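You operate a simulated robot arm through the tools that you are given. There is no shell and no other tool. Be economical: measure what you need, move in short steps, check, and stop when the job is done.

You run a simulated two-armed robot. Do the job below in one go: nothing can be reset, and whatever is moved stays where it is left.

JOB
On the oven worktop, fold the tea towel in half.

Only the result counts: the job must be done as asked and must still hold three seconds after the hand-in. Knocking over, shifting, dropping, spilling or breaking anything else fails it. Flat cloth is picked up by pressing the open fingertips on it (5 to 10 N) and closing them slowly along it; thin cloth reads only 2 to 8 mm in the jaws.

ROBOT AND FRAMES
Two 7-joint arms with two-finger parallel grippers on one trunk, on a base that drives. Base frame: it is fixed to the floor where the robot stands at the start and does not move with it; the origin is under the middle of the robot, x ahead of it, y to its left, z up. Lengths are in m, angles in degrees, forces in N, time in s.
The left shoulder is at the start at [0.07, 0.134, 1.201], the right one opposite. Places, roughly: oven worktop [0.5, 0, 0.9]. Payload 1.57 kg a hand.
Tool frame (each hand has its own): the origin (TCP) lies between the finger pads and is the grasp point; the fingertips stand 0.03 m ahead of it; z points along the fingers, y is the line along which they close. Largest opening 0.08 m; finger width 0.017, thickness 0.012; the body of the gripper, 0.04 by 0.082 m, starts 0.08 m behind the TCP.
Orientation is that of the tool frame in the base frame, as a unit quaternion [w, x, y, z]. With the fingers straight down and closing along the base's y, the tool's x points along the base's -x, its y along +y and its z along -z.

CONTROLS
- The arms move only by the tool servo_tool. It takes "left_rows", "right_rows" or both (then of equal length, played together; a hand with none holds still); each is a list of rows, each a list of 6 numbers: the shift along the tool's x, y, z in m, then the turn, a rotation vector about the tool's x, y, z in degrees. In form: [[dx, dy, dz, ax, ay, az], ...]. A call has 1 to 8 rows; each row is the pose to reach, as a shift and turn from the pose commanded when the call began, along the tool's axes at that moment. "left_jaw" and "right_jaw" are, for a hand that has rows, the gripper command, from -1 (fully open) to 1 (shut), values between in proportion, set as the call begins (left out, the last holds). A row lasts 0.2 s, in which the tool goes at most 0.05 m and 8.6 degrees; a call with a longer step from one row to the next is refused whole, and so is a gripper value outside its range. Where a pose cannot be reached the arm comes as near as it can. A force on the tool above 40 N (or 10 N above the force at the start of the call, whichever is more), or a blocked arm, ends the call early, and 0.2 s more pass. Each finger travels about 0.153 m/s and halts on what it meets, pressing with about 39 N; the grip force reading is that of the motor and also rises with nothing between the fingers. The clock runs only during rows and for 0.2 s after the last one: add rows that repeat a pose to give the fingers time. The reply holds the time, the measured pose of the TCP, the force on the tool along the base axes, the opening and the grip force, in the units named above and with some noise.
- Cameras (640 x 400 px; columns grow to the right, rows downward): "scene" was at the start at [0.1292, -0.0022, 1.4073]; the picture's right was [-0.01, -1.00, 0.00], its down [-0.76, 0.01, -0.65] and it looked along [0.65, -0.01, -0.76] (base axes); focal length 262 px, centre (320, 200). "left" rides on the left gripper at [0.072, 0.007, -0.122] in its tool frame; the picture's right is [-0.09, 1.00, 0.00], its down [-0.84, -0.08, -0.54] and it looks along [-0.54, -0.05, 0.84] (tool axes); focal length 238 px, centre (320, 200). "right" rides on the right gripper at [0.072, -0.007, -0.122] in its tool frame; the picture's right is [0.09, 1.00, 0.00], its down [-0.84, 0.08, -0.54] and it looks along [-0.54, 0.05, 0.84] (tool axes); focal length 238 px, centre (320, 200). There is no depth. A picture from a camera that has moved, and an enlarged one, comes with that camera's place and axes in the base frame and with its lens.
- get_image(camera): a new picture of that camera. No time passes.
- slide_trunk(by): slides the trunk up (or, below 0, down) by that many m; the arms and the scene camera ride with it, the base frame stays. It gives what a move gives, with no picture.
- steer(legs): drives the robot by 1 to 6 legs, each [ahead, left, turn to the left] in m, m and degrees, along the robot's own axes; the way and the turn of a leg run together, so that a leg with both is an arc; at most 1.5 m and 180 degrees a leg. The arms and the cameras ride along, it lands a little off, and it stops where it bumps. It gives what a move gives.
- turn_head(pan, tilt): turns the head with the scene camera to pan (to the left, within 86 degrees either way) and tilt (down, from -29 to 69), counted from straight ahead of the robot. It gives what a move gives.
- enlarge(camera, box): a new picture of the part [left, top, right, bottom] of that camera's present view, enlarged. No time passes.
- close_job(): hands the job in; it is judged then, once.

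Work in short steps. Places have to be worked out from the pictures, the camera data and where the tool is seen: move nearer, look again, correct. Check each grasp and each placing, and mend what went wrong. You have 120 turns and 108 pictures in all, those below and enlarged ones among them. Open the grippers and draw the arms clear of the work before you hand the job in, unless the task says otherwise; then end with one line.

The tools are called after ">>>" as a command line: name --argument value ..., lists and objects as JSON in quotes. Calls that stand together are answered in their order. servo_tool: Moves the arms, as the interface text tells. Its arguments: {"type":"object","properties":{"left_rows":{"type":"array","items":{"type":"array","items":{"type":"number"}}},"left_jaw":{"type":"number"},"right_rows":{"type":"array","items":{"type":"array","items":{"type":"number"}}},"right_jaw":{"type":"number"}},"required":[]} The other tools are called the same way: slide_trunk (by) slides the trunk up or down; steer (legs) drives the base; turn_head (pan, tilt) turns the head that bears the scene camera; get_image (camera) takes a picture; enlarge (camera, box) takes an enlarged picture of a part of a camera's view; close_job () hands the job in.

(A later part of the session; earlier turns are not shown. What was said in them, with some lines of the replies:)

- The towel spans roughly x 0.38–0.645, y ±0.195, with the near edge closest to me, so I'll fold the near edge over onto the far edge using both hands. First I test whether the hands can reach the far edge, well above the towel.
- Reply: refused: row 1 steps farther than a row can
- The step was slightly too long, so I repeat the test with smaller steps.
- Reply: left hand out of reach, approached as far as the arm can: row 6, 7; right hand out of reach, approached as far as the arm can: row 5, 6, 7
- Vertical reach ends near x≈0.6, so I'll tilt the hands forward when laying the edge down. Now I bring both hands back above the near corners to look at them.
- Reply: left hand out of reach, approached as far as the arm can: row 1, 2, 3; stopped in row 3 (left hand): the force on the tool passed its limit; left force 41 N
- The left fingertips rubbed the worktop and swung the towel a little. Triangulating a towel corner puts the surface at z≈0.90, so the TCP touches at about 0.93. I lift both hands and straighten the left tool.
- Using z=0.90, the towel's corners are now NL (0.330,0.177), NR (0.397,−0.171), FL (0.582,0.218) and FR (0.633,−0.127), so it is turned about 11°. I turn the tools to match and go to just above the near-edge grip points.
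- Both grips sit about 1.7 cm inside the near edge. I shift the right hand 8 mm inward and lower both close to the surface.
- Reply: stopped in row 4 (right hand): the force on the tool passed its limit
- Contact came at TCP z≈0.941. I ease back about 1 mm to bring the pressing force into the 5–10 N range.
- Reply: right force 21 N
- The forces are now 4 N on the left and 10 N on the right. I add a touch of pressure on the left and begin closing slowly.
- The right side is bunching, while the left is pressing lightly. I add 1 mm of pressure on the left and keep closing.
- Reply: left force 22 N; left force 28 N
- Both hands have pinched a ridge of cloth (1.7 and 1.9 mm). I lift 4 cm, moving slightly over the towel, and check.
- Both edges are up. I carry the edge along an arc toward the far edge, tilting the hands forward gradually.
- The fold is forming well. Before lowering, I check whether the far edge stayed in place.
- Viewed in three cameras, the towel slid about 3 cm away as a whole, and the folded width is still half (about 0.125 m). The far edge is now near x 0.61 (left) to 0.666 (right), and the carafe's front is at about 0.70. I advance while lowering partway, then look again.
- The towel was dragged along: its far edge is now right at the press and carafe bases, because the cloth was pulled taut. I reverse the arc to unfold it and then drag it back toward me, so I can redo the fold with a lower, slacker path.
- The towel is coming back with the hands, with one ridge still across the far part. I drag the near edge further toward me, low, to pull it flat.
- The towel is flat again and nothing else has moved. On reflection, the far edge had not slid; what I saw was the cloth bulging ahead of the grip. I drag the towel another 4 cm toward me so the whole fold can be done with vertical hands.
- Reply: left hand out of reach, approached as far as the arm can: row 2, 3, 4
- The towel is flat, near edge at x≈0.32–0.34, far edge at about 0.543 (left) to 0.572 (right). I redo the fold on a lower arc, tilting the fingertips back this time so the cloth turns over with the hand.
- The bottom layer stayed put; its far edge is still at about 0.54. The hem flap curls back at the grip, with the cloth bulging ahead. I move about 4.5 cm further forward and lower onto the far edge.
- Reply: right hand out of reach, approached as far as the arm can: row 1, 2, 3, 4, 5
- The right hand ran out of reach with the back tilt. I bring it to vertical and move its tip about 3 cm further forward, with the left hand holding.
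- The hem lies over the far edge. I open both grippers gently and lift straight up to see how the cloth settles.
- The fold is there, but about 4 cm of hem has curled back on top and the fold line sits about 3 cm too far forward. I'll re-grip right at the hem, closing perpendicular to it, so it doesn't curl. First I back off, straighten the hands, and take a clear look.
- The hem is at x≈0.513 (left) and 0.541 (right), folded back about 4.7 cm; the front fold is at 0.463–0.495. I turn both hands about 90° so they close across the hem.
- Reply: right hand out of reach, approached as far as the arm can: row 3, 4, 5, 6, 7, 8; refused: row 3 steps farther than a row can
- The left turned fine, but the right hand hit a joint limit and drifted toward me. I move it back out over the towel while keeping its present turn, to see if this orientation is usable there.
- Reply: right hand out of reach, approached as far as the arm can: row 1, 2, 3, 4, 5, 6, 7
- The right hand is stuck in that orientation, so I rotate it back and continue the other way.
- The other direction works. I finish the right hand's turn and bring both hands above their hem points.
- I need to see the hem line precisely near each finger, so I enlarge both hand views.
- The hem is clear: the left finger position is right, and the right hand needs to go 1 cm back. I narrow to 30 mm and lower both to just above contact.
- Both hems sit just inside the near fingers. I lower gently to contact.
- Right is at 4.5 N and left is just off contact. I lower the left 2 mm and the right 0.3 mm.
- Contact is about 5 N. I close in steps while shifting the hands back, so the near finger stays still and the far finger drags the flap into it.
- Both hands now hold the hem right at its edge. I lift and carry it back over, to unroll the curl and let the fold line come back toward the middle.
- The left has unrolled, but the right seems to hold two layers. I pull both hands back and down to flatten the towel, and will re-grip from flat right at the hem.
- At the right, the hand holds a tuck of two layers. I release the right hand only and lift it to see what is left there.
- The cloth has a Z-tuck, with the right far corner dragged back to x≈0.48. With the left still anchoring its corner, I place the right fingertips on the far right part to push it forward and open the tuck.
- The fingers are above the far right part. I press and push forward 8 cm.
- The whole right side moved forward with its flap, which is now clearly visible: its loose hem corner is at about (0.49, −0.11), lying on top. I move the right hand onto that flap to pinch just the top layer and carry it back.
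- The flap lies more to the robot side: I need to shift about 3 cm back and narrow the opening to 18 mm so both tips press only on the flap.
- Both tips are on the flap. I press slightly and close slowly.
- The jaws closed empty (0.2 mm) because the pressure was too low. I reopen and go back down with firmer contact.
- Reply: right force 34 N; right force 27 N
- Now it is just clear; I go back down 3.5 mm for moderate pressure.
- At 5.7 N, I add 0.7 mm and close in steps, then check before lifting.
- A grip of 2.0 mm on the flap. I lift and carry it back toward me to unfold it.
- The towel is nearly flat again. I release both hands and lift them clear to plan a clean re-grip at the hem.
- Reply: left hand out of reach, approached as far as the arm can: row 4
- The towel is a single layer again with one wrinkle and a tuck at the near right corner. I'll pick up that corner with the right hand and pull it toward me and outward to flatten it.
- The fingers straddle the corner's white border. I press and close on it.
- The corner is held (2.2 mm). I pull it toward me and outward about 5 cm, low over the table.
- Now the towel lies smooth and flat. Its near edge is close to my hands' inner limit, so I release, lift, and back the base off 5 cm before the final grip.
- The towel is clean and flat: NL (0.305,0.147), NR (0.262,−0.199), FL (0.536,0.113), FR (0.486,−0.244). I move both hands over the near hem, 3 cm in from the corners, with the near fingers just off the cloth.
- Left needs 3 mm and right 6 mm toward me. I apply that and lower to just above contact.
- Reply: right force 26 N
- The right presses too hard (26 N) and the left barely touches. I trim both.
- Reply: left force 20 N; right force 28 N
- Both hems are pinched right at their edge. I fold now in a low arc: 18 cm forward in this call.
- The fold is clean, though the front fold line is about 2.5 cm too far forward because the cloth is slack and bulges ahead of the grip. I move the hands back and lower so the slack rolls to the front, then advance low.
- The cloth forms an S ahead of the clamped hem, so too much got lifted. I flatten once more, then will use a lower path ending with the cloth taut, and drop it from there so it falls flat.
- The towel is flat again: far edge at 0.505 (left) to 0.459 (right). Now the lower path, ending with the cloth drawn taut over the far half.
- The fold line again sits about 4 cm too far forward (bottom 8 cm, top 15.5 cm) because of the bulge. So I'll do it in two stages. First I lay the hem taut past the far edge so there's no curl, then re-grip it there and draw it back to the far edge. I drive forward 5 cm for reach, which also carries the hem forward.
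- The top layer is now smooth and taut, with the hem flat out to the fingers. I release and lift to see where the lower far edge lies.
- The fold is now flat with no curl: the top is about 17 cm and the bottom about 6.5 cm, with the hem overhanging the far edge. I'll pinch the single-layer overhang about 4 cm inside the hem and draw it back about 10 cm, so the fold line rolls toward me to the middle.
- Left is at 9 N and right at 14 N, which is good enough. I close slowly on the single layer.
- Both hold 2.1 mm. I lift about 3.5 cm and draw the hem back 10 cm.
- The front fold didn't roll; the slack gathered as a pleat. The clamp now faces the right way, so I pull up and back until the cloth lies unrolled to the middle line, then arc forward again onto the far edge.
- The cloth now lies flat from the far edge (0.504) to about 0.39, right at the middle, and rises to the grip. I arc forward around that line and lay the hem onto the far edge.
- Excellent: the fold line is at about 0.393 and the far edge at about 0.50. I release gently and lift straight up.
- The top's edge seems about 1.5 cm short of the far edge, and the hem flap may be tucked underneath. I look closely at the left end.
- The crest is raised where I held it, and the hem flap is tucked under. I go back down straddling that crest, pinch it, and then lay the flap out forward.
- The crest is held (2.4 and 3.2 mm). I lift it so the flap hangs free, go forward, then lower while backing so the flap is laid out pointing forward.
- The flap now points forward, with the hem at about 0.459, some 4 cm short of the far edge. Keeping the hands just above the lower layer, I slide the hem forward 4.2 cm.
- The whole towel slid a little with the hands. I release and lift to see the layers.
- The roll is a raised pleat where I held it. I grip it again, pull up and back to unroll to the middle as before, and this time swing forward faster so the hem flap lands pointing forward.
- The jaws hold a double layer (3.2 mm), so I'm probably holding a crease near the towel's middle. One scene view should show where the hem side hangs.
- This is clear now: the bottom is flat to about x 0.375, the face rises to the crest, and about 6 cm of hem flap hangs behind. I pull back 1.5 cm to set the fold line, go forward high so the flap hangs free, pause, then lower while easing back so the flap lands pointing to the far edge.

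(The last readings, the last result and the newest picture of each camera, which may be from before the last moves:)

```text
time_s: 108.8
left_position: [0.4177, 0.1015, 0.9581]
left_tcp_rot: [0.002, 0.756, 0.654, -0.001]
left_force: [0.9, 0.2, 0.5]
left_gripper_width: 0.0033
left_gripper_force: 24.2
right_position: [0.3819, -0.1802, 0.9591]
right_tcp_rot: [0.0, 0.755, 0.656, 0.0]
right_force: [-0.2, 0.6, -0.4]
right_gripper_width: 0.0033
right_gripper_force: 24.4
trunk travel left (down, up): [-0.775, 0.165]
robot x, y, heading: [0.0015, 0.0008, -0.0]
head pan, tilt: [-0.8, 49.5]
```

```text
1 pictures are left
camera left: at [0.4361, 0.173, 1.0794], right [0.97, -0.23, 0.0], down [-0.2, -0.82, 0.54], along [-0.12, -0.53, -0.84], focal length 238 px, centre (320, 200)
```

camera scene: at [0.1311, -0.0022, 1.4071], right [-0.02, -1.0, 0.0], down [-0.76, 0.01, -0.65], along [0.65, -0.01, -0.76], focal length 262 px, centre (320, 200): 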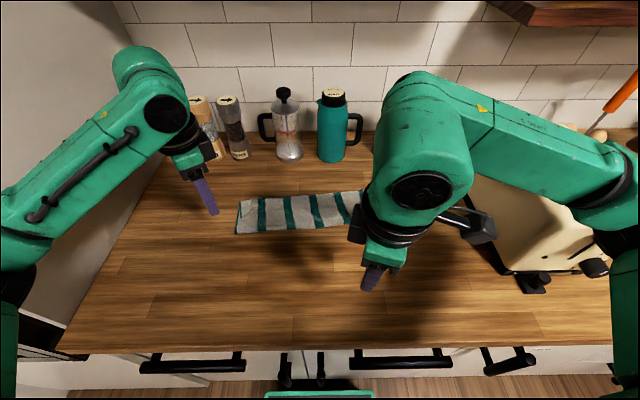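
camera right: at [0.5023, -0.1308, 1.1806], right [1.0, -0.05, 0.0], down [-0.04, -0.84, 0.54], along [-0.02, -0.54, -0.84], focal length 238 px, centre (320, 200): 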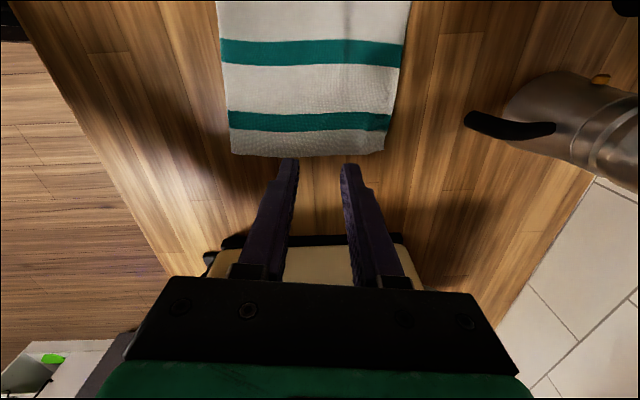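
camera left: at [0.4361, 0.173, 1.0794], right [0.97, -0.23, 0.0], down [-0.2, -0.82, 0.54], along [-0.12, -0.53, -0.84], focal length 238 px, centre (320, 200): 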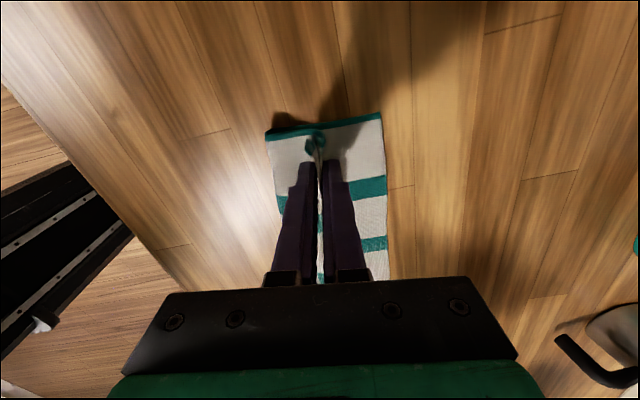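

I lower the last centimetre, release, lift clear to the sides, and use the last picture to judge the result.

>>> servo_tool --left_rows '[[0, -0.002, 0.01, 0, 0, 0], [0, -0.002, 0.011, 0, 0, 0]]' --right_rows '[[0, -0.002, 0.01, 0, 0, 0], [0, -0.002, 0.012, 0, 0, 0]]'

>>> servo_tool --left_rows '[[0, 0, 0, 0, 0, 0], [0, 0, 0, 0, 0, 0], [0, 0, -0.02, 0, 0, 0], [0, 0, -0.05, 0, 0, 0], [0, 0, -0.09, 0, 0, 0], [0.04, 0, -0.11, 0, 0, 0], [0.08, 0, -0.11, 0, 0, 0], [0.12, 0, -0.11, 0, 0, 0]]' --right_rows '[[0, 0, 0, 0, 0, 0], [0, 0, 0, 0, 0, 0], [0, 0, -0.02, 0, 0, 0], [0, 0, -0.05, 0, 0, 0], [0, 0, -0.09, 0, 0, 0], [-0.04, 0, -0.11, 0, 0, 0], [-0.08, 0, -0.11, 0, 0, 0], [-0.12, 0, -0.11, 0, 0, 0]]' --left_jaw 0.3 --right_jaw 0.3

>>> enlarge --camera "scene" --box '[240, 190, 432, 310]'

```text
time_s: 109.4
left_position: [0.4169, 0.1008, 0.9468]
left_tcp_rot: [0.003, 0.755, 0.656, -0.001]
left_force: [0.3, -0.3, 0.6]
left_gripper_width: 0.0032
left_gripper_force: 24.5
right_position: [0.3804, -0.18, 0.9465]
right_tcp_rot: [0.0, 0.754, 0.657, 0.0]
right_force: [0.1, -0.2, -0.2]
right_gripper_width: 0.0032
right_gripper_force: 24.2
trunk travel left (down, up): [-0.775, 0.165]
robot x, y, heading: [0.001, 0.0043, -0.0]
head pan, tilt: [-0.8, 49.5]
```

```text
time_s: 111.2
left_position: [0.4339, 0.2189, 1.0599]
left_tcp_rot: [0.002, 0.756, 0.655, 0.0]
left_force: [-1.0, -0.4, 0.7]
left_gripper_width: 0.0283
left_gripper_force: 0.1
right_position: [0.362, -0.2987, 1.0541]
right_tcp_rot: [0.001, 0.754, 0.657, 0.0]
right_force: [-1.0, 0.0, 0.7]
right_gripper_width: 0.0282
right_gripper_force: 0.0
trunk travel left (down, up): [-0.775, 0.165]
robot x, y, heading: [-0.0018, 0.0006, -0.2]
head pan, tilt: [-0.8, 49.5]
```

```text
3.33 times, centred on (336, 250) of scene
camera zoom: at [0.1286, -0.0021, 1.4074], right [-0.02, -1.0, 0.0], down [-0.76, 0.01, -0.65], along [0.65, -0.01, -0.76], focal length 873 px, centre (267, 33)
```

zoom: 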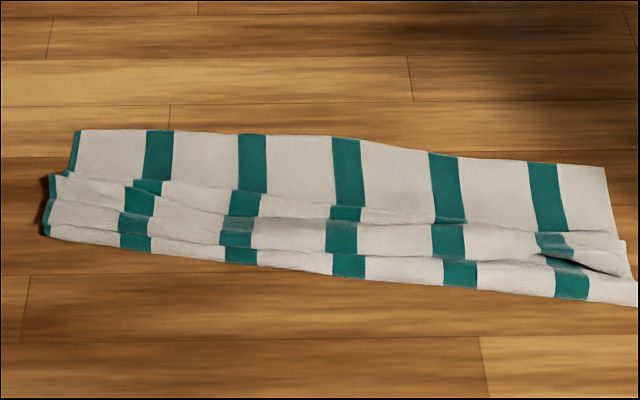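

No pictures remain, so I continue with known positions, jaw readings and forces. I re-grip the crest at its recorded spot, raise it, carry it farther forward so the hem flap hangs clear beyond the lower far edge, pause, then lower while easing back so the flap lies out flat.

>>> servo_tool --left_rows '[[-0.04, 0, 0, 0, 0, 0], [-0.08, 0, 0, 0, 0, 0], [-0.12, 0, 0.01, 0, 0, 0], [-0.12, 0, 0.05, 0, 0, 0], [-0.12, 0, 0.09, 0, 0, 0], [-0.12, 0, 0.11, 0, 0, 0], [-0.12, 0, 0.112, 0, 0, 0]]' --right_rows '[[0.04, 0, 0, 0, 0, 0], [0.08, 0, 0, 0, 0, 0], [0.12, 0, 0.01, 0, 0, 0], [0.12, 0, 0.05, 0, 0, 0], [0.12, 0, 0.09, 0, 0, 0], [0.12, 0, 0.11, 0, 0, 0], [0.12, 0, 0.112, 0, 0, 0]]' --left_jaw 0.15 --right_jaw 0.15

>>> servo_tool --left_rows '[[0, 0, 0, 0, 0, 0], [0, 0, 0, 0, 0, 0]]' --right_rows '[[0, 0, 0, 0, 0, 0], [0, 0, 0, 0, 0, 0]]' --left_jaw 0.5 --right_jaw 0.5

>>> servo_tool --left_rows '[[0, 0, 0, 0, 0, 0], [0, 0, 0, 0, 0, 0], [0, 0, 0, 0, 0, 0]]' --right_rows '[[0, 0, 0, 0, 0, 0], [0, 0, 0, 0, 0, 0], [0, 0, 0, 0, 0, 0]]' --left_jaw 1 --right_jaw 1

```text
time_s: 112.8
left_position: [0.4174, 0.1014, 0.9463]
left_tcp_rot: [0.003, 0.756, 0.654, 0.0]
left_force: [0.0, 0.9, 0.3]
left_gripper_width: 0.0341
left_gripper_force: 0.0
right_position: [0.3786, -0.1806, 0.9433]
right_tcp_rot: [0.001, 0.754, 0.656, 0.001]
right_force: [0.1, -1.1, 1.8]
right_gripper_width: 0.0341
right_gripper_force: 0.0
trunk travel left (down, up): [-0.775, 0.165]
robot x, y, heading: [-0.0025, -0.0006, -0.1]
head pan, tilt: [-0.8, 49.5]
```

```text
time_s: 113.4
left_position: [0.4176, 0.1004, 0.946]
left_tcp_rot: [0.002, 0.755, 0.656, -0.001]
left_force: [0.8, -0.1, 0.3]
left_gripper_width: 0.0196
left_gripper_force: 0.0
right_position: [0.3794, -0.1808, 0.9435]
right_tcp_rot: [0.0, 0.754, 0.657, 0.001]
right_force: [-0.7, 0.5, 1.2]
right_gripper_width: 0.0204
right_gripper_force: 0.1
trunk travel left (down, up): [-0.775, 0.165]
robot x, y, heading: [0.0003, 0.0006, -0.1]
head pan, tilt: [-0.8, 49.5]
```

```text
time_s: 114.2
left_position: [0.4166, 0.1021, 0.9479]
left_tcp_rot: [0.003, 0.755, 0.655, 0.001]
left_force: [-0.6, 1.2, 8.8]
left_gripper_width: 0.0028
left_gripper_force: 24.2
right_position: [0.3784, -0.1799, 0.9449]
right_tcp_rot: [0.0, 0.754, 0.657, 0.001]
right_force: [0.0, 1.0, 2.5]
right_gripper_width: 0.0038
right_gripper_force: 24.5
trunk travel left (down, up): [-0.775, 0.165]
robot x, y, heading: [-0.0004, -0.0015, -0.2]
head pan, tilt: [-0.8, 49.5]
```

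Both hold the crest (2.8 and 3.8 mm). Now I lift, go forward high, pause, then lower with a slight retreat.

>>> servo_tool --left_rows '[[0, -0.01, -0.035, 0, 0, 0], [0, -0.01, -0.068, 0, 0, 0], [0, 0.02, -0.07, 0, 0, 0], [0, 0.045, -0.068, 0, 0, 0], [0, 0.065, -0.064, 0, 0, 0], [0, 0.07, -0.064, 0, 0, 0], [0, 0.07, -0.064, 0, 0, 0], [0, 0.07, -0.064, 0, 0, 0]]' --right_rows '[[0, -0.01, -0.035, 0, 0, 0], [0, -0.01, -0.068, 0, 0, 0], [0, 0.02, -0.07, 0, 0, 0], [0, 0.045, -0.068, 0, 0, 0], [0, 0.065, -0.064, 0, 0, 0], [0, 0.07, -0.064, 0, 0, 0], [0, 0.07, -0.064, 0, 0, 0], [0, 0.07, -0.064, 0, 0, 0]]'

>>> servo_tool --left_rows '[[0, -0.003, 0.012, 0, 0, 0], [0, -0.008, 0.025, 0, 0, 0], [0, -0.013, 0.038, 0, 0, 0], [0, -0.018, 0.05, 0, 0, 0], [0, -0.022, 0.06, 0, 0, 0], [0, -0.022, 0.062, 0, 0, 0]]' --right_rows '[[0, -0.003, 0.012, 0, 0, 0], [0, -0.008, 0.025, 0, 0, 0], [0, -0.013, 0.038, 0, 0, 0], [0, -0.018, 0.05, 0, 0, 0], [0, -0.022, 0.06, 0, 0, 0], [0, -0.022, 0.062, 0, 0, 0]]'

```text
time_s: 116.0
left_position: [0.4863, 0.0928, 1.0106]
left_tcp_rot: [0.002, 0.756, 0.655, 0.0]
left_force: [-0.1, -0.8, 0.8]
left_gripper_width: 0.0029
left_gripper_force: 24.2
right_position: [0.4479, -0.1898, 1.0086]
right_tcp_rot: [0.0, 0.754, 0.657, 0.0]
right_force: [0.6, 0.6, 0.0]
right_gripper_width: 0.0038
right_gripper_force: 24.4
trunk travel left (down, up): [-0.775, 0.165]
robot x, y, heading: [-0.0012, 0.0016, 0.0]
head pan, tilt: [-0.8, 49.5]
```

```text
time_s: 117.4
left_position: [0.4643, 0.0954, 0.9485]
left_tcp_rot: [0.003, 0.755, 0.656, 0.0]
left_force: [-0.8, -0.3, 2.4]
left_gripper_width: 0.0028
left_gripper_force: 24.6
right_position: [0.4256, -0.1866, 0.9469]
right_tcp_rot: [0.0, 0.754, 0.657, 0.001]
right_force: [-0.7, 2.0, 3.8]
right_gripper_width: 0.0039
right_gripper_force: 24.5
trunk travel left (down, up): [-0.775, 0.165]
robot x, y, heading: [-0.0008, 0.0031, 0.1]
head pan, tilt: [-0.8, 49.5]
```

Contact is light. I release, lift, and probe 3.5 cm farther forward: if the flap is lying out there, closing on it will read about 2 mm; if not, it will read empty.

>>> servo_tool --left_rows '[[0, 0, 0, 0, 0, 0], [0, 0, 0, 0, 0, 0], [0, 0, -0.03, 0, 0, 0], [0, 0, -0.05, 0, 0, 0], [0, 0.02, -0.05, 0, 0, 0], [0, 0.037, -0.04, 0, 0, 0], [0, 0.037, -0.01, 0, 0, 0], [0, 0.037, 0.003, 0, 0, 0]]' --right_rows '[[0, 0, 0, 0, 0, 0], [0, 0, 0, 0, 0, 0], [0, 0, -0.03, 0, 0, 0], [0, 0, -0.05, 0, 0, 0], [0, 0.02, -0.05, 0, 0, 0], [0, 0.037, -0.04, 0, 0, 0], [0, 0.037, -0.01, 0, 0, 0], [0, 0.037, 0.001, 0, 0, 0]]' --left_jaw 0.3 --right_jaw 0.3

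>>> servo_tool --left_rows '[[0, 0, 0.003, 0, 0, 0], [0, 0, 0.003, 0, 0, 0]]' --right_rows '[[0, 0, 0.003, 0, 0, 0], [0, 0, 0.003, 0, 0, 0]]'

```text
time_s: 119.2
left_position: [0.5, 0.0902, 0.9462]
left_tcp_rot: [0.003, 0.756, 0.655, 0.0]
left_force: [0.6, 0.3, -0.2]
left_gripper_width: 0.0279
left_gripper_force: 0.0
right_position: [0.4644, -0.1931, 0.9432]
right_tcp_rot: [0.0, 0.754, 0.657, -0.001]
right_force: [0.3, -0.1, 0.5]
right_gripper_width: 0.028
right_gripper_force: 0.0
trunk travel left (down, up): [-0.775, 0.165]
robot x, y, heading: [0.0023, 0.002, 0.0]
head pan, tilt: [-0.8, 49.5]
```

```text
time_s: 119.8
left_position: [0.4999, 0.0912, 0.9443]
left_tcp_rot: [0.002, 0.755, 0.655, 0.0]
left_force: [0.6, 1.0, 3.1]
left_gripper_width: 0.0276
left_gripper_force: 0.0
right_position: [0.4614, -0.1926, 0.9415]
right_tcp_rot: [-0.001, 0.754, 0.657, 0.001]
right_force: [0.6, -1.2, 8.5]
right_gripper_width: 0.0274
right_gripper_force: 0.2
trunk travel left (down, up): [-0.775, 0.165]
robot x, y, heading: [0.0006, -0.0034, -0.1]
head pan, tilt: [-0.8, 49.5]
```

>>> servo_tool --left_rows '[[0, 0, 0.0015, 0, 0, 0], [0, 0, 0.0015, 0, 0, 0]]' --right_rows '[[0, 0, 0, 0, 0, 0], [0, 0, 0, 0, 0, 0]]' --left_jaw 0.5 --right_jaw 0.5

>>> servo_tool --left_rows '[[0, 0, 0, 0, 0, 0], [0, 0, 0, 0, 0, 0]]' --right_rows '[[0, 0, 0, 0, 0, 0], [0, 0, 0, 0, 0, 0]]' --left_jaw 0.75 --right_jaw 0.75

>>> servo_tool --left_rows '[[0, 0, 0, 0, 0, 0], [0, 0, 0, 0, 0, 0], [0, 0, 0, 0, 0, 0]]' --right_rows '[[0, 0, 0, 0, 0, 0], [0, 0, 0, 0, 0, 0], [0, 0, 0, 0, 0, 0]]' --left_jaw 1 --right_jaw 1

```text
time_s: 120.4
left_position: [0.4997, 0.0896, 0.9426]
left_tcp_rot: [0.004, 0.755, 0.656, 0.001]
left_force: [-0.3, 0.3, 11.0]
left_gripper_width: 0.0202
left_gripper_force: 0.7
right_position: [0.4601, -0.192, 0.9425]
right_tcp_rot: [0.001, 0.754, 0.657, 0.002]
right_force: [0.7, 0.7, 5.1]
right_gripper_width: 0.0206
right_gripper_force: 0.2
trunk travel left (down, up): [-0.775, 0.165]
robot x, y, heading: [0.0003, 0.0, -0.1]
head pan, tilt: [-0.8, 49.5]
```

```text
time_s: 121.0
left_position: [0.4978, 0.0907, 0.9423]
left_tcp_rot: [0.004, 0.755, 0.656, 0.0]
left_force: [-2.4, 0.1, 13.1]
left_gripper_width: 0.012
left_gripper_force: 1.2
right_position: [0.4609, -0.1935, 0.944]
right_tcp_rot: [0.001, 0.754, 0.657, 0.002]
right_force: [-0.2, 1.0, 3.4]
right_gripper_width: 0.0104
right_gripper_force: 0.5
trunk travel left (down, up): [-0.775, 0.165]
robot x, y, heading: [-0.0017, -0.0017, -0.3]
head pan, tilt: [-0.8, 49.5]
```

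```text
time_s: 121.8
left_position: [0.499, 0.0902, 0.9427]
left_tcp_rot: [0.003, 0.755, 0.656, 0.001]
left_force: [-1.3, -0.1, 13.5]
left_gripper_width: 0.0
left_gripper_force: 21.4
right_position: [0.461, -0.192, 0.943]
right_tcp_rot: [0.0, 0.754, 0.657, 0.002]
right_force: [0.0, -0.3, 3.2]
right_gripper_width: 0.0001
right_gripper_force: 21.2
trunk travel left (down, up): [-0.775, 0.165]
robot x, y, heading: [-0.0001, 0.0005, -0.1]
head pan, tilt: [-0.8, 49.5]
```

Both closed empty, so the flap isn't there. I switch to a method that doesn't need sight. First I move the loose crest back out of the way, then I'll grip the clean far hem, lift the towel so gravity hangs it straight, and drape-fold it from hanging.

>>> servo_tool --left_rows '[[0, 0, -0.02, 0, 0, 0], [0, 0, -0.045, 0, 0, 0], [0, -0.02, -0.045, 0, 0, 0], [0, -0.036, -0.045, 0, 0, 0], [0, -0.036, -0.03, 0, 0, 0], [0, -0.036, -0.005, 0, 0, 0], [0, -0.036, 0.001, 0, 0, 0]]' --right_rows '[[0, 0, -0.02, 0, 0, 0], [0, 0, -0.045, 0, 0, 0], [0, -0.02, -0.045, 0, 0, 0], [0, -0.036, -0.045, 0, 0, 0], [0, -0.036, -0.03, 0, 0, 0], [0, -0.036, -0.005, 0, 0, 0], [0, -0.036, 0.001, 0, 0, 0]]' --left_jaw 0.15 --right_jaw 0.15

>>> servo_tool --left_rows '[[0, 0, 0, 0, 0, 0], [0, 0, 0, 0, 0, 0]]' --right_rows '[[0, 0, 0, 0, 0, 0], [0, 0, 0, 0, 0, 0]]' --left_jaw 0.55 --right_jaw 0.55

>>> servo_tool --left_rows '[[0, 0, 0, 0, 0, 0], [0, 0, 0, 0, 0, 0], [0, 0, 0, 0, 0, 0]]' --right_rows '[[0, 0, 0, 0, 0, 0], [0, 0, 0, 0, 0, 0], [0, 0, 0, 0, 0, 0]]' --left_jaw 1 --right_jaw 1

```text
time_s: 123.4
left_position: [0.4641, 0.0955, 0.9434]
left_tcp_rot: [0.006, 0.755, 0.656, 0.003]
left_force: [2.6, 2.4, 23.1]
left_gripper_width: 0.0315
left_gripper_force: 0.0
right_position: [0.4253, -0.1866, 0.9449]
right_tcp_rot: [0.001, 0.754, 0.657, 0.001]
right_force: [-0.1, 0.0, 1.2]
right_gripper_width: 0.0337
right_gripper_force: 0.1
trunk travel left (down, up): [-0.775, 0.165]
robot x, y, heading: [-0.0007, -0.0003, -0.1]
head pan, tilt: [-0.8, 49.5]
```

```text
time_s: 124.0
left_position: [0.4638, 0.0935, 0.942]
left_tcp_rot: [0.005, 0.756, 0.655, 0.002]
left_force: [3.3, 1.3, 35.7]
left_gripper_width: 0.0163
left_gripper_force: 0.0
right_position: [0.4248, -0.1879, 0.9438]
right_tcp_rot: [0.001, 0.754, 0.656, 0.002]
right_force: [-0.3, 0.4, 0.0]
right_gripper_width: 0.018
right_gripper_force: 0.0
trunk travel left (down, up): [-0.775, 0.165]
robot x, y, heading: [-0.0057, -0.0004, -0.0]
head pan, tilt: [-0.8, 49.5]
```

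```text
time_s: 124.8
left_position: [0.4622, 0.0934, 0.9437]
left_tcp_rot: [0.005, 0.756, 0.655, 0.002]
left_force: [3.6, -1.0, 38.5]
left_gripper_width: 0.0049
left_gripper_force: 25.0
right_position: [0.4238, -0.1874, 0.9446]
right_tcp_rot: [0.002, 0.754, 0.657, 0.003]
right_force: [-0.5, 1.0, 2.0]
right_gripper_width: 0.0038
right_gripper_force: 24.7
trunk travel left (down, up): [-0.775, 0.165]
robot x, y, heading: [0.0059, 0.0004, -0.2]
head pan, tilt: [-0.8, 49.5]
```

The left pressed too hard and took several layers (4.9 mm). I reopen it, raise 4 mm, and close again lightly on the crest only.

>>> servo_tool --left_rows '[[0, 0, -0.004, 0, 0, 0], [0, 0, -0.008, 0, 0, 0], [0, 0, -0.008, 0, 0, 0]]' --left_jaw 0.1

>>> servo_tool --left_rows '[[0, 0, 0.001, 0, 0, 0], [0, 0, 0.001, 0, 0, 0], [0, 0, 0.001, 0, 0, 0]]' --left_jaw 1

```text
time_s: 125.6
left_position: [0.4634, 0.0952, 0.9481]
left_tcp_rot: [0.0, 0.755, 0.655, -0.001]
left_force: [0.6, -0.2, 0.3]
left_gripper_width: 0.0358
left_gripper_force: 0.2
right_position: [0.4266, -0.1864, 0.9444]
right_tcp_rot: [0.001, 0.754, 0.657, 0.002]
right_force: [-1.9, -1.3, 10.1]
right_gripper_width: 0.0039
right_gripper_force: 24.7
trunk travel left (down, up): [-0.775, 0.165]
robot x, y, heading: [-0.001, -0.0015, -0.0]
head pan, tilt: [-0.8, 49.5]
```

```text
time_s: 126.4
left_position: [0.4643, 0.0931, 0.9481]
left_tcp_rot: [0.002, 0.756, 0.655, 0.0]
left_force: [-0.7, 0.3, 3.1]
left_gripper_width: 0.0033
left_gripper_force: 24.4
right_position: [0.4265, -0.1866, 0.9436]
right_tcp_rot: [0.001, 0.754, 0.656, 0.002]
right_force: [0.4, -2.0, 11.5]
right_gripper_width: 0.0036
right_gripper_force: 24.8
trunk travel left (down, up): [-0.775, 0.165]
robot x, y, heading: [-0.0005, 0.0012, -0.1]
head pan, tilt: [-0.8, 49.5]
```

Good: 3.3 and 3.6 mm again. I carry the crest back 13 cm, lay it down near me, and release.

>>> servo_tool --left_rows '[[0, -0.01, -0.035, 0, 0, 0], [0, -0.035, -0.06, 0, 0, 0], [0, -0.065, -0.065, 0, 0, 0], [0, -0.095, -0.055, 0, 0, 0], [0, -0.115, -0.03, 0, 0, 0], [0, -0.125, -0.008, 0, 0, 0], [0, -0.125, -0.003, 0, 0, 0]]' --right_rows '[[0, -0.01, -0.035, 0, 0, 0], [0, -0.035, -0.06, 0, 0, 0], [0, -0.065, -0.065, 0, 0, 0], [0, -0.095, -0.055, 0, 0, 0], [0, -0.115, -0.03, 0, 0, 0], [0, -0.125, -0.008, 0, 0, 0], [0, -0.125, -0.003, 0, 0, 0]]'

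>>> servo_tool --left_rows '[[0, 0, 0, 0, 0, 0], [0, 0, 0, 0, 0, 0], [0, 0, -0.03, 0, 0, 0], [0, 0.01, -0.06, 0, 0, 0], [0, 0.05, -0.07, 0, 0, 0], [0, 0.09, -0.07, 0, 0, 0], [0, 0.114, -0.05, 0, 0, 0], [0, 0.116, -0.02, 0, 0, 0]]' --right_rows '[[0, 0, 0, 0, 0, 0], [0, 0, 0, 0, 0, 0], [0, 0, -0.03, 0, 0, 0], [0, 0.01, -0.06, 0, 0, 0], [0, 0.05, -0.07, 0, 0, 0], [0, 0.09, -0.07, 0, 0, 0], [0, 0.128, -0.05, 0, 0, 0], [0, 0.13, -0.02, 0, 0, 0]]' --left_jaw -0.25 --right_jaw -0.25

```text
time_s: 128.0
left_position: [0.3422, 0.1126, 0.9493]
left_tcp_rot: [0.001, 0.756, 0.654, 0.0]
left_force: [-0.1, 0.0, 0.9]
left_gripper_width: 0.0031
left_gripper_force: 24.2
right_position: [0.3039, -0.1705, 0.9448]
right_tcp_rot: [0.0, 0.754, 0.657, 0.001]
right_force: [0.5, -0.8, 1.3]
right_gripper_width: 0.0036
right_gripper_force: 24.8
trunk travel left (down, up): [-0.775, 0.165]
robot x, y, heading: [0.0006, -0.0006, -0.4]
head pan, tilt: [-0.8, 49.5]
```

```text
time_s: 129.8
left_position: [0.4564, 0.0971, 0.9714]
left_tcp_rot: [0.003, 0.756, 0.655, 0.0]
left_force: [-0.9, 0.1, 0.3]
left_gripper_width: 0.05
left_gripper_force: 0.1
right_position: [0.4328, -0.1879, 0.9651]
right_tcp_rot: [0.001, 0.754, 0.657, 0.0]
right_force: [0.1, 0.4, -0.3]
right_gripper_width: 0.0499
right_gripper_force: 0.2
trunk travel left (down, up): [-0.775, 0.165]
robot x, y, heading: [0.0043, 0.0003, 0.0]
head pan, tilt: [-0.8, 49.5]
```

The hands are over the far hem with a wide opening. I lower to contact.

>>> servo_tool --left_rows '[[0, 0, 0.015, 0, 0, 0], [0, 0, 0.026, 0, 0, 0], [0, 0, 0.03, 0, 0, 0], [0, 0, 0.03, 0, 0, 0]]' --right_rows '[[0, 0, 0.01, 0, 0, 0], [0, 0, 0.02, 0, 0, 0], [0, 0, 0.024, 0, 0, 0], [0, 0, 0.024, 0, 0, 0]]'

```text
time_s: 130.8
left_position: [0.4566, 0.0964, 0.9405]
left_tcp_rot: [0.004, 0.755, 0.655, 0.001]
left_force: [0.8, 0.9, 9.5]
left_gripper_width: 0.0493
left_gripper_force: 0.0
right_position: [0.4316, -0.1868, 0.9417]
right_tcp_rot: [0.0, 0.754, 0.657, 0.0]
right_force: [0.1, -0.2, -0.2]
right_gripper_width: 0.05
right_gripper_force: 0.1
trunk travel left (down, up): [-0.775, 0.165]
robot x, y, heading: [0.0004, -0.0034, -0.1]
head pan, tilt: [-0.8, 49.5]
```

>>> servo_tool --left_rows '[[0, 0, 0, 0, 0, 0], [0, 0, 0, 0, 0, 0]]' --right_rows '[[0, 0, 0.0025, 0, 0, 0], [0, 0, 0.0025, 0, 0, 0]]'

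>>> servo_tool --left_rows '[[0, 0.004, 0, 0, 0, 0], [0, 0.008, 0, 0, 0, 0]]' --right_rows '[[0, 0.004, 0, 0, 0, 0], [0, 0.008, 0, 0, 0, 0]]' --left_jaw 0.15 --right_jaw 0.15

>>> servo_tool --left_rows '[[0, 0.004, 0, 0, 0, 0], [0, 0.007, 0, 0, 0, 0]]' --right_rows '[[0, 0.004, 0, 0, 0, 0], [0, 0.007, 0, 0, 0, 0]]' --left_jaw 0.5 --right_jaw 0.5

>>> servo_tool --left_rows '[[0, 0.003, 0, 0, 0, 0], [0, 0.005, 0, 0, 0, 0]]' --right_rows '[[0, 0.003, 0, 0, 0, 0], [0, 0.005, 0, 0, 0, 0]]' --left_jaw 0.75 --right_jaw 0.75

>>> servo_tool --left_rows '[[0, 0.004, 0, 0, 0, 0], [0, 0.004, 0, 0, 0, 0], [0, 0.004, 0, 0, 0, 0]]' --right_rows '[[0, 0.004, 0, 0, 0, 0], [0, 0.004, 0, 0, 0, 0], [0, 0.004, 0, 0, 0, 0]]' --left_jaw 1 --right_jaw 1

```text
time_s: 131.4
left_position: [0.4547, 0.0965, 0.9417]
left_tcp_rot: [0.003, 0.756, 0.655, 0.0]
left_force: [1.7, -0.8, 5.0]
left_gripper_width: 0.0482
left_gripper_force: 0.0
right_position: [0.4297, -0.1876, 0.942]
right_tcp_rot: [0.001, 0.755, 0.656, 0.003]
right_force: [0.9, -1.1, 18.4]
right_gripper_width: 0.0491
right_gripper_force: 0.1
trunk travel left (down, up): [-0.775, 0.165]
robot x, y, heading: [-0.0011, -0.0016, -0.1]
head pan, tilt: [-0.8, 49.5]
```

```text
time_s: 132.0
left_position: [0.4599, 0.0962, 0.9409]
left_tcp_rot: [0.003, 0.755, 0.655, 0.001]
left_force: [0.0, 0.3, 0.7]
left_gripper_width: 0.034
left_gripper_force: 0.1
right_position: [0.4354, -0.1876, 0.9407]
right_tcp_rot: [0.002, 0.754, 0.657, 0.002]
right_force: [-6.3, -1.6, 23.9]
right_gripper_width: 0.0385
right_gripper_force: 2.6
trunk travel left (down, up): [-0.775, 0.165]
robot x, y, heading: [0.0026, 0.001, -0.1]
head pan, tilt: [-0.8, 49.5]
```

```text
time_s: 132.6
left_position: [0.4689, 0.0949, 0.9418]
left_tcp_rot: [0.004, 0.755, 0.655, 0.0]
left_force: [-0.5, -0.1, 1.2]
left_gripper_width: 0.0204
left_gripper_force: 0.1
right_position: [0.4447, -0.1871, 0.941]
right_tcp_rot: [0.001, 0.754, 0.657, 0.003]
right_force: [-1.1, 0.3, 28.2]
right_gripper_width: 0.0209
right_gripper_force: 0.8
trunk travel left (down, up): [-0.775, 0.165]
robot x, y, heading: [-0.0009, 0.0053, -0.0]
head pan, tilt: [-0.8, 49.5]
```

```text
time_s: 133.2
left_position: [0.4726, 0.0937, 0.9415]
left_tcp_rot: [0.004, 0.756, 0.655, 0.001]
left_force: [-1.4, -0.1, 2.8]
left_gripper_width: 0.0105
left_gripper_force: 0.0
right_position: [0.4498, -0.1884, 0.9408]
right_tcp_rot: [0.002, 0.754, 0.657, 0.003]
right_force: [0.9, 0.7, 25.6]
right_gripper_width: 0.0098
right_gripper_force: 0.0
trunk travel left (down, up): [-0.775, 0.165]
robot x, y, heading: [0.0013, -0.0021, 0.1]
head pan, tilt: [-0.8, 49.5]
```

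```text
time_s: 134.0
left_position: [0.4758, 0.0934, 0.941]
left_tcp_rot: [0.004, 0.755, 0.655, 0.0]
left_force: [-0.5, 0.2, -1.1]
left_gripper_width: 0.0001
left_gripper_force: 21.1
right_position: [0.4515, -0.1891, 0.9407]
right_tcp_rot: [0.002, 0.754, 0.657, 0.002]
right_force: [-7.3, 1.3, 28.7]
right_gripper_width: 0.0024
right_gripper_force: 24.0
trunk travel left (down, up): [-0.775, 0.165]
robot x, y, heading: [0.0015, -0.0003, -0.0]
head pan, tilt: [-0.8, 49.5]
```

The right has the hem (2.4 mm), but the left missed for lack of pressure. I retry the left a little nearer with firmer contact.

>>> servo_tool --left_rows '[[0, 0, -0.015, 0, 0, 0], [0, -0.015, -0.015, 0, 0, 0], [0, -0.03, -0.015, 0, 0, 0], [0, -0.03, -0.002, 0, 0, 0], [0, -0.03, 0.001, 0, 0, 0], [0, -0.03, 0.001, 0, 0, 0]]' --left_jaw -0.1

```text
time_s: 135.4
left_position: [0.4459, 0.0985, 0.9413]
left_tcp_rot: [0.004, 0.755, 0.655, 0.002]
left_force: [-0.4, 0.1, 1.8]
left_gripper_width: 0.0441
left_gripper_force: 0.0
right_position: [0.4523, -0.1898, 0.9423]
right_tcp_rot: [0.003, 0.754, 0.657, 0.002]
right_force: [-6.1, 1.3, 28.4]
right_gripper_width: 0.0024
right_gripper_force: 24.0
trunk travel left (down, up): [-0.775, 0.165]
robot x, y, heading: [0.0021, 0.0001, -0.1]
head pan, tilt: [-0.8, 49.5]
```

>>> servo_tool --left_rows '[[0, 0, 0.002, 0, 0, 0], [0, 0, 0.002, 0, 0, 0]]'

>>> servo_tool --left_rows '[[0, 0.003, 0.0005, 0, 0, 0], [0, 0.006, 0.0005, 0, 0, 0]]' --left_jaw 0.2

>>> servo_tool --left_rows '[[0, 0.003, 0.0005, 0, 0, 0], [0, 0.006, 0.0005, 0, 0, 0]]' --left_jaw 0.5

>>> servo_tool --left_rows '[[0, 0.003, 0.0005, 0, 0, 0], [0, 0.005, 0.0005, 0, 0, 0]]' --left_jaw 0.75

>>> servo_tool --left_rows '[[0, 0.003, 0, 0, 0, 0], [0, 0.003, 0, 0, 0, 0], [0, 0.003, 0, 0, 0, 0]]' --left_jaw 1

```text
time_s: 136.0
left_position: [0.4461, 0.0988, 0.9412]
left_tcp_rot: [0.006, 0.756, 0.655, 0.003]
left_force: [-0.5, 2.8, 29.5]
left_gripper_width: 0.0442
left_gripper_force: 0.3
right_position: [0.4514, -0.1891, 0.9418]
right_tcp_rot: [0.003, 0.754, 0.657, 0.002]
right_force: [1.3, 3.0, 18.4]
right_gripper_width: 0.0024
right_gripper_force: 23.3
trunk travel left (down, up): [-0.775, 0.165]
robot x, y, heading: [0.0014, -0.0024, -0.3]
head pan, tilt: [-0.8, 49.5]
```

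```text
time_s: 136.6
left_position: [0.4525, 0.0983, 0.9419]
left_tcp_rot: [0.006, 0.755, 0.655, 0.003]
left_force: [-4.3, 2.2, 18.5]
left_gripper_width: 0.0355
left_gripper_force: 1.7
right_position: [0.4526, -0.1907, 0.9418]
right_tcp_rot: [0.002, 0.754, 0.657, 0.003]
right_force: [-3.3, -0.2, 14.7]
right_gripper_width: 0.0024
right_gripper_force: 24.0
trunk travel left (down, up): [-0.775, 0.165]
robot x, y, heading: [-0.0008, 0.0026, -0.2]
head pan, tilt: [-0.8, 49.5]
stopped in row 2 (left hand): the force on the tool passed its limit (the readings are from after the stop); the commanded pose is now the measured one
```

```text
time_s: 137.2
left_position: [0.4568, 0.0961, 0.9407]
left_tcp_rot: [0.007, 0.755, 0.655, 0.002]
left_force: [-2.4, -0.4, 28.6]
left_gripper_width: 0.0205
left_gripper_force: 0.3
right_position: [0.4517, -0.1898, 0.9411]
right_tcp_rot: [0.002, 0.754, 0.657, 0.004]
right_force: [2.8, 1.2, 15.6]
right_gripper_width: 0.0021
right_gripper_force: 23.6
trunk travel left (down, up): [-0.775, 0.165]
robot x, y, heading: [-0.0003, 0.0047, 0.1]
head pan, tilt: [-0.8, 49.5]
```

```text
time_s: 137.8
left_position: [0.4625, 0.0948, 0.9406]
left_tcp_rot: [0.007, 0.754, 0.657, 0.004]
left_force: [-3.8, 3.5, 37.6]
left_gripper_width: 0.0103
left_gripper_force: 0.5
right_position: [0.4511, -0.1908, 0.9405]
right_tcp_rot: [0.003, 0.754, 0.657, 0.003]
right_force: [3.6, 1.9, 13.8]
right_gripper_width: 0.0025
right_gripper_force: 24.5
trunk travel left (down, up): [-0.775, 0.165]
robot x, y, heading: [0.0002, 0.0002, -0.1]
head pan, tilt: [-0.8, 49.5]
```

```text
time_s: 138.6
left_position: [0.4632, 0.0945, 0.9413]
left_tcp_rot: [0.007, 0.755, 0.655, 0.003]
left_force: [-8.6, 3.1, 35.4]
left_gripper_width: 0.0022
left_gripper_force: 24.1
right_position: [0.4495, -0.1899, 0.9414]
right_tcp_rot: [0.004, 0.755, 0.656, 0.003]
right_force: [1.7, -0.9, 10.7]
right_gripper_width: 0.0025
right_gripper_force: 24.2
trunk travel left (down, up): [-0.775, 0.165]
robot x, y, heading: [-0.0014, -0.0005, -0.2]
head pan, tilt: [-0.8, 49.5]
```

Both hold the far hem as a single layer (2.2 and 2.5 mm). I lift straight up about 27 cm so the towel hangs and straightens under gravity.

>>> servo_tool --left_rows '[[0, 0, -0.035, 0, 0, 0], [0, 0, -0.075, 0, 0, 0], [0, 0, -0.115, 0, 0, 0], [0, 0, -0.155, 0, 0, 0], [0, 0, -0.195, 0, 0, 0], [0, 0, -0.235, 0, 0, 0], [0, 0, -0.27, 0, 0, 0], [0, 0, -0.27, 0, 0, 0]]' --right_rows '[[0, 0, -0.035, 0, 0, 0], [0, 0, -0.075, 0, 0, 0], [0, 0, -0.115, 0, 0, 0], [0, 0, -0.155, 0, 0, 0], [0, 0, -0.195, 0, 0, 0], [0, 0, -0.235, 0, 0, 0], [0, 0, -0.27, 0, 0, 0], [0, 0, -0.27, 0, 0, 0]]'

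>>> servo_tool --left_rows '[[0, 0, 0, 0, 0, 0], [0, 0, 0, 0, 0, 0], [0, 0, 0, 0, 0, 0], [0, 0, 0, 0, 0, 0], [0, 0, 0, 0, 0, 0]]' --right_rows '[[0, 0, 0, 0, 0, 0], [0, 0, 0, 0, 0, 0], [0, 0, 0, 0, 0, 0], [0, 0, 0, 0, 0, 0], [0, 0, 0, 0, 0, 0]]'

```text
time_s: 140.3
left_position: [0.4681, 0.0953, 1.2064]
left_tcp_rot: [0.004, 0.755, 0.656, 0.001]
left_force: [0.4, -0.8, -0.1]
left_gripper_width: 0.0023
left_gripper_force: 23.8
right_position: [0.4567, -0.1914, 1.2077]
right_tcp_rot: [0.0, 0.754, 0.656, 0.0]
right_force: [-0.3, 0.6, 0.1]
right_gripper_width: 0.0026
right_gripper_force: 23.8
trunk travel left (down, up): [-0.775, 0.165]
robot x, y, heading: [-0.0009, 0.0001, -0.1]
head pan, tilt: [-0.8, 49.5]
```

```text
time_s: 141.6
left_position: [0.4674, 0.0966, 1.206]
left_tcp_rot: [0.003, 0.755, 0.656, 0.0]
left_force: [-0.4, 0.2, 0.1]
left_gripper_width: 0.0024
left_gripper_force: 23.9
right_position: [0.4569, -0.1904, 1.2085]
right_tcp_rot: [0.0, 0.754, 0.657, 0.0]
right_force: [0.1, -0.7, -0.7]
right_gripper_width: 0.0021
right_gripper_force: 23.4
trunk travel left (down, up): [-0.775, 0.165]
robot x, y, heading: [0.0025, -0.0018, 0.1]
head pan, tilt: [-0.8, 49.5]
```

Hanging freely, with about 3 cm clearance. I now lay the lower half down: lower while moving toward me, keeping the cloth vertical above the laydown point.

>>> servo_tool --left_rows '[[0, 0, 0.0305, 0, 0, 0], [-0.0005, -0.005, 0.0505, 0, 0, 0], [-0.003, -0.03, 0.0755, 0, 0, 0], [-0.006, -0.0596, 0.1055, 0, 0, 0], [-0.009, -0.0845, 0.1305, 0, 0, 0], [-0.011, -0.107, 0.1505, 0, 0, 0], [-0.011, -0.107, 0.1505, 0, 0, 0], [-0.011, -0.107, 0.1505, 0, 0, 0]]' --right_rows '[[0, 0, 0.0305, 0, 0, 0], [-0.0005, -0.005, 0.0505, 0, 0, 0], [-0.003, -0.03, 0.0755, 0, 0, 0], [-0.006, -0.0596, 0.1055, 0, 0, 0], [-0.009, -0.0845, 0.1305, 0, 0, 0], [-0.011, -0.107, 0.1505, 0, 0, 0], [-0.011, -0.107, 0.1505, 0, 0, 0], [-0.011, -0.107, 0.1505, 0, 0, 0]]'

>>> servo_tool --left_rows '[[0.002, 0.02, 0.007, 0, 0, 0], [0.0047, 0.0447, 0.017, 0, 0, 0], [0.0068, 0.0646, 0.031, 0, 0, 0], [0.0083, 0.0795, 0.048, 0, 0, 0], [0.0094, 0.0895, 0.068, 0, 0, 0], [0.01, 0.0964, 0.09, 0, 0, 0], [0.0104, 0.0994, 0.107, 0, 0, 0], [0.0104, 0.0994, 0.109, 0, 0, 0]]' --right_rows '[[0.002, 0.02, 0.007, 0, 0, 0], [0.0047, 0.0447, 0.017, 0, 0, 0], [0.0068, 0.0646, 0.031, 0, 0, 0], [0.0083, 0.0795, 0.048, 0, 0, 0], [0.0094, 0.0895, 0.068, 0, 0, 0], [0.01, 0.0964, 0.09, 0, 0, 0], [0.0104, 0.0994, 0.107, 0, 0, 0], [0.0104, 0.0994, 0.109, 0, 0, 0]]'

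```text
time_s: 143.3
left_position: [0.3627, 0.099, 1.054]
left_tcp_rot: [0.003, 0.755, 0.656, 0.0]
left_force: [-0.2, -0.6, -0.2]
left_gripper_width: 0.0021
left_gripper_force: 24.0
right_position: [0.348, -0.1867, 1.057]
right_tcp_rot: [0.0, 0.754, 0.656, 0.0]
right_force: [0.0, 0.4, -0.4]
right_gripper_width: 0.0025
right_gripper_force: 23.5
trunk travel left (down, up): [-0.775, 0.165]
robot x, y, heading: [0.0042, -0.0012, -0.3]
head pan, tilt: [-0.8, 49.5]
```

```text
time_s: 145.2
left_position: [0.4629, 0.0942, 0.9477]
left_tcp_rot: [0.003, 0.756, 0.655, 0.001]
left_force: [-0.2, 0.2, 0.9]
left_gripper_width: 0.0022
left_gripper_force: 23.6
right_position: [0.4486, -0.1896, 0.9481]
right_tcp_rot: [0.001, 0.754, 0.657, 0.0]
right_force: [0.8, 0.5, -0.5]
right_gripper_width: 0.0025
right_gripper_force: 24.0
trunk travel left (down, up): [-0.775, 0.165]
robot x, y, heading: [0.0011, -0.0007, -0.2]
head pan, tilt: [-0.8, 49.5]
```

The gripped hem is laid back over the free hem with light contact. I open gently, lift straight up, and draw both arms clear.

>>> servo_tool --left_rows '[[0, 0, 0.001, 0, 0, 0], [0, 0, 0.001, 0, 0, 0], [0, 0, 0.001, 0, 0, 0], [0, 0, -0.02, 0, 0, 0], [0, 0, -0.05, 0, 0, 0], [0, 0, -0.09, 0, 0, 0], [0, 0, -0.13, 0, 0, 0], [0, 0, -0.16, 0, 0, 0]]' --right_rows '[[0, 0, 0.001, 0, 0, 0], [0, 0, 0.001, 0, 0, 0], [0, 0, 0.001, 0, 0, 0], [0, 0, -0.02, 0, 0, 0], [0, 0, -0.05, 0, 0, 0], [0, 0, -0.09, 0, 0, 0], [0, 0, -0.13, 0, 0, 0], [0, 0, -0.16, 0, 0, 0]]' --left_jaw 0.4 --right_jaw 0.4

>>> servo_tool --left_rows '[[0.04, 0, 0, 0, 0, 0], [0.08, 0, 0, 0, 0, 0], [0.12, 0, 0, 0, 0, 0], [0.12, 0, 0, 0, 0, 0]]' --right_rows '[[-0.03, 0, 0, 0, 0, 0], [-0.05, 0, 0, 0, 0, 0], [-0.06, 0, 0, 0, 0, 0], [-0.06, 0, 0, 0, 0, 0]]' --left_jaw -1 --right_jaw -1

```text
time_s: 146.9
left_position: [0.4587, 0.0955, 1.1048]
left_tcp_rot: [0.003, 0.755, 0.655, 0.002]
left_force: [0.1, -0.2, 0.6]
left_gripper_width: 0.0236
left_gripper_force: 0.0
right_position: [0.4499, -0.1909, 1.1093]
right_tcp_rot: [0.0, 0.754, 0.657, 0.001]
right_force: [0.5, -0.2, -0.9]
right_gripper_width: 0.0241
right_gripper_force: 0.1
trunk travel left (down, up): [-0.775, 0.165]
robot x, y, heading: [0.0064, 0.0032, -0.1]
head pan, tilt: [-0.8, 49.5]
```

```text
time_s: 147.9
left_position: [0.4757, 0.2133, 1.1045]
left_tcp_rot: [0.003, 0.756, 0.655, 0.0]
left_force: [0.6, 0.1, 0.2]
left_gripper_width: 0.0803
left_gripper_force: 0.1
right_position: [0.4414, -0.249, 1.1088]
right_tcp_rot: [-0.001, 0.754, 0.657, 0.0]
right_force: [0.5, -0.4, 0.4]
right_gripper_width: 0.0798
right_gripper_force: 0.1
trunk travel left (down, up): [-0.775, 0.165]
robot x, y, heading: [-0.0011, -0.0009, -0.1]
head pan, tilt: [-0.8, 49.5]
```

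The towel has been drape-folded with the hems meant to meet, the grippers are open, and both arms are clear. The picture budget is used up, so I hand the job in.

>>> close_job

```text
The job is handed in.
```

I handed the job in with the tea towel drape-folded hem to hem on the oven worktop, but the last fold was done without sight because my pictures had run out. I haven't confirmed that the edges line up, or that nothing else moved during those last moves. Both grippers are open and the arms are clear.
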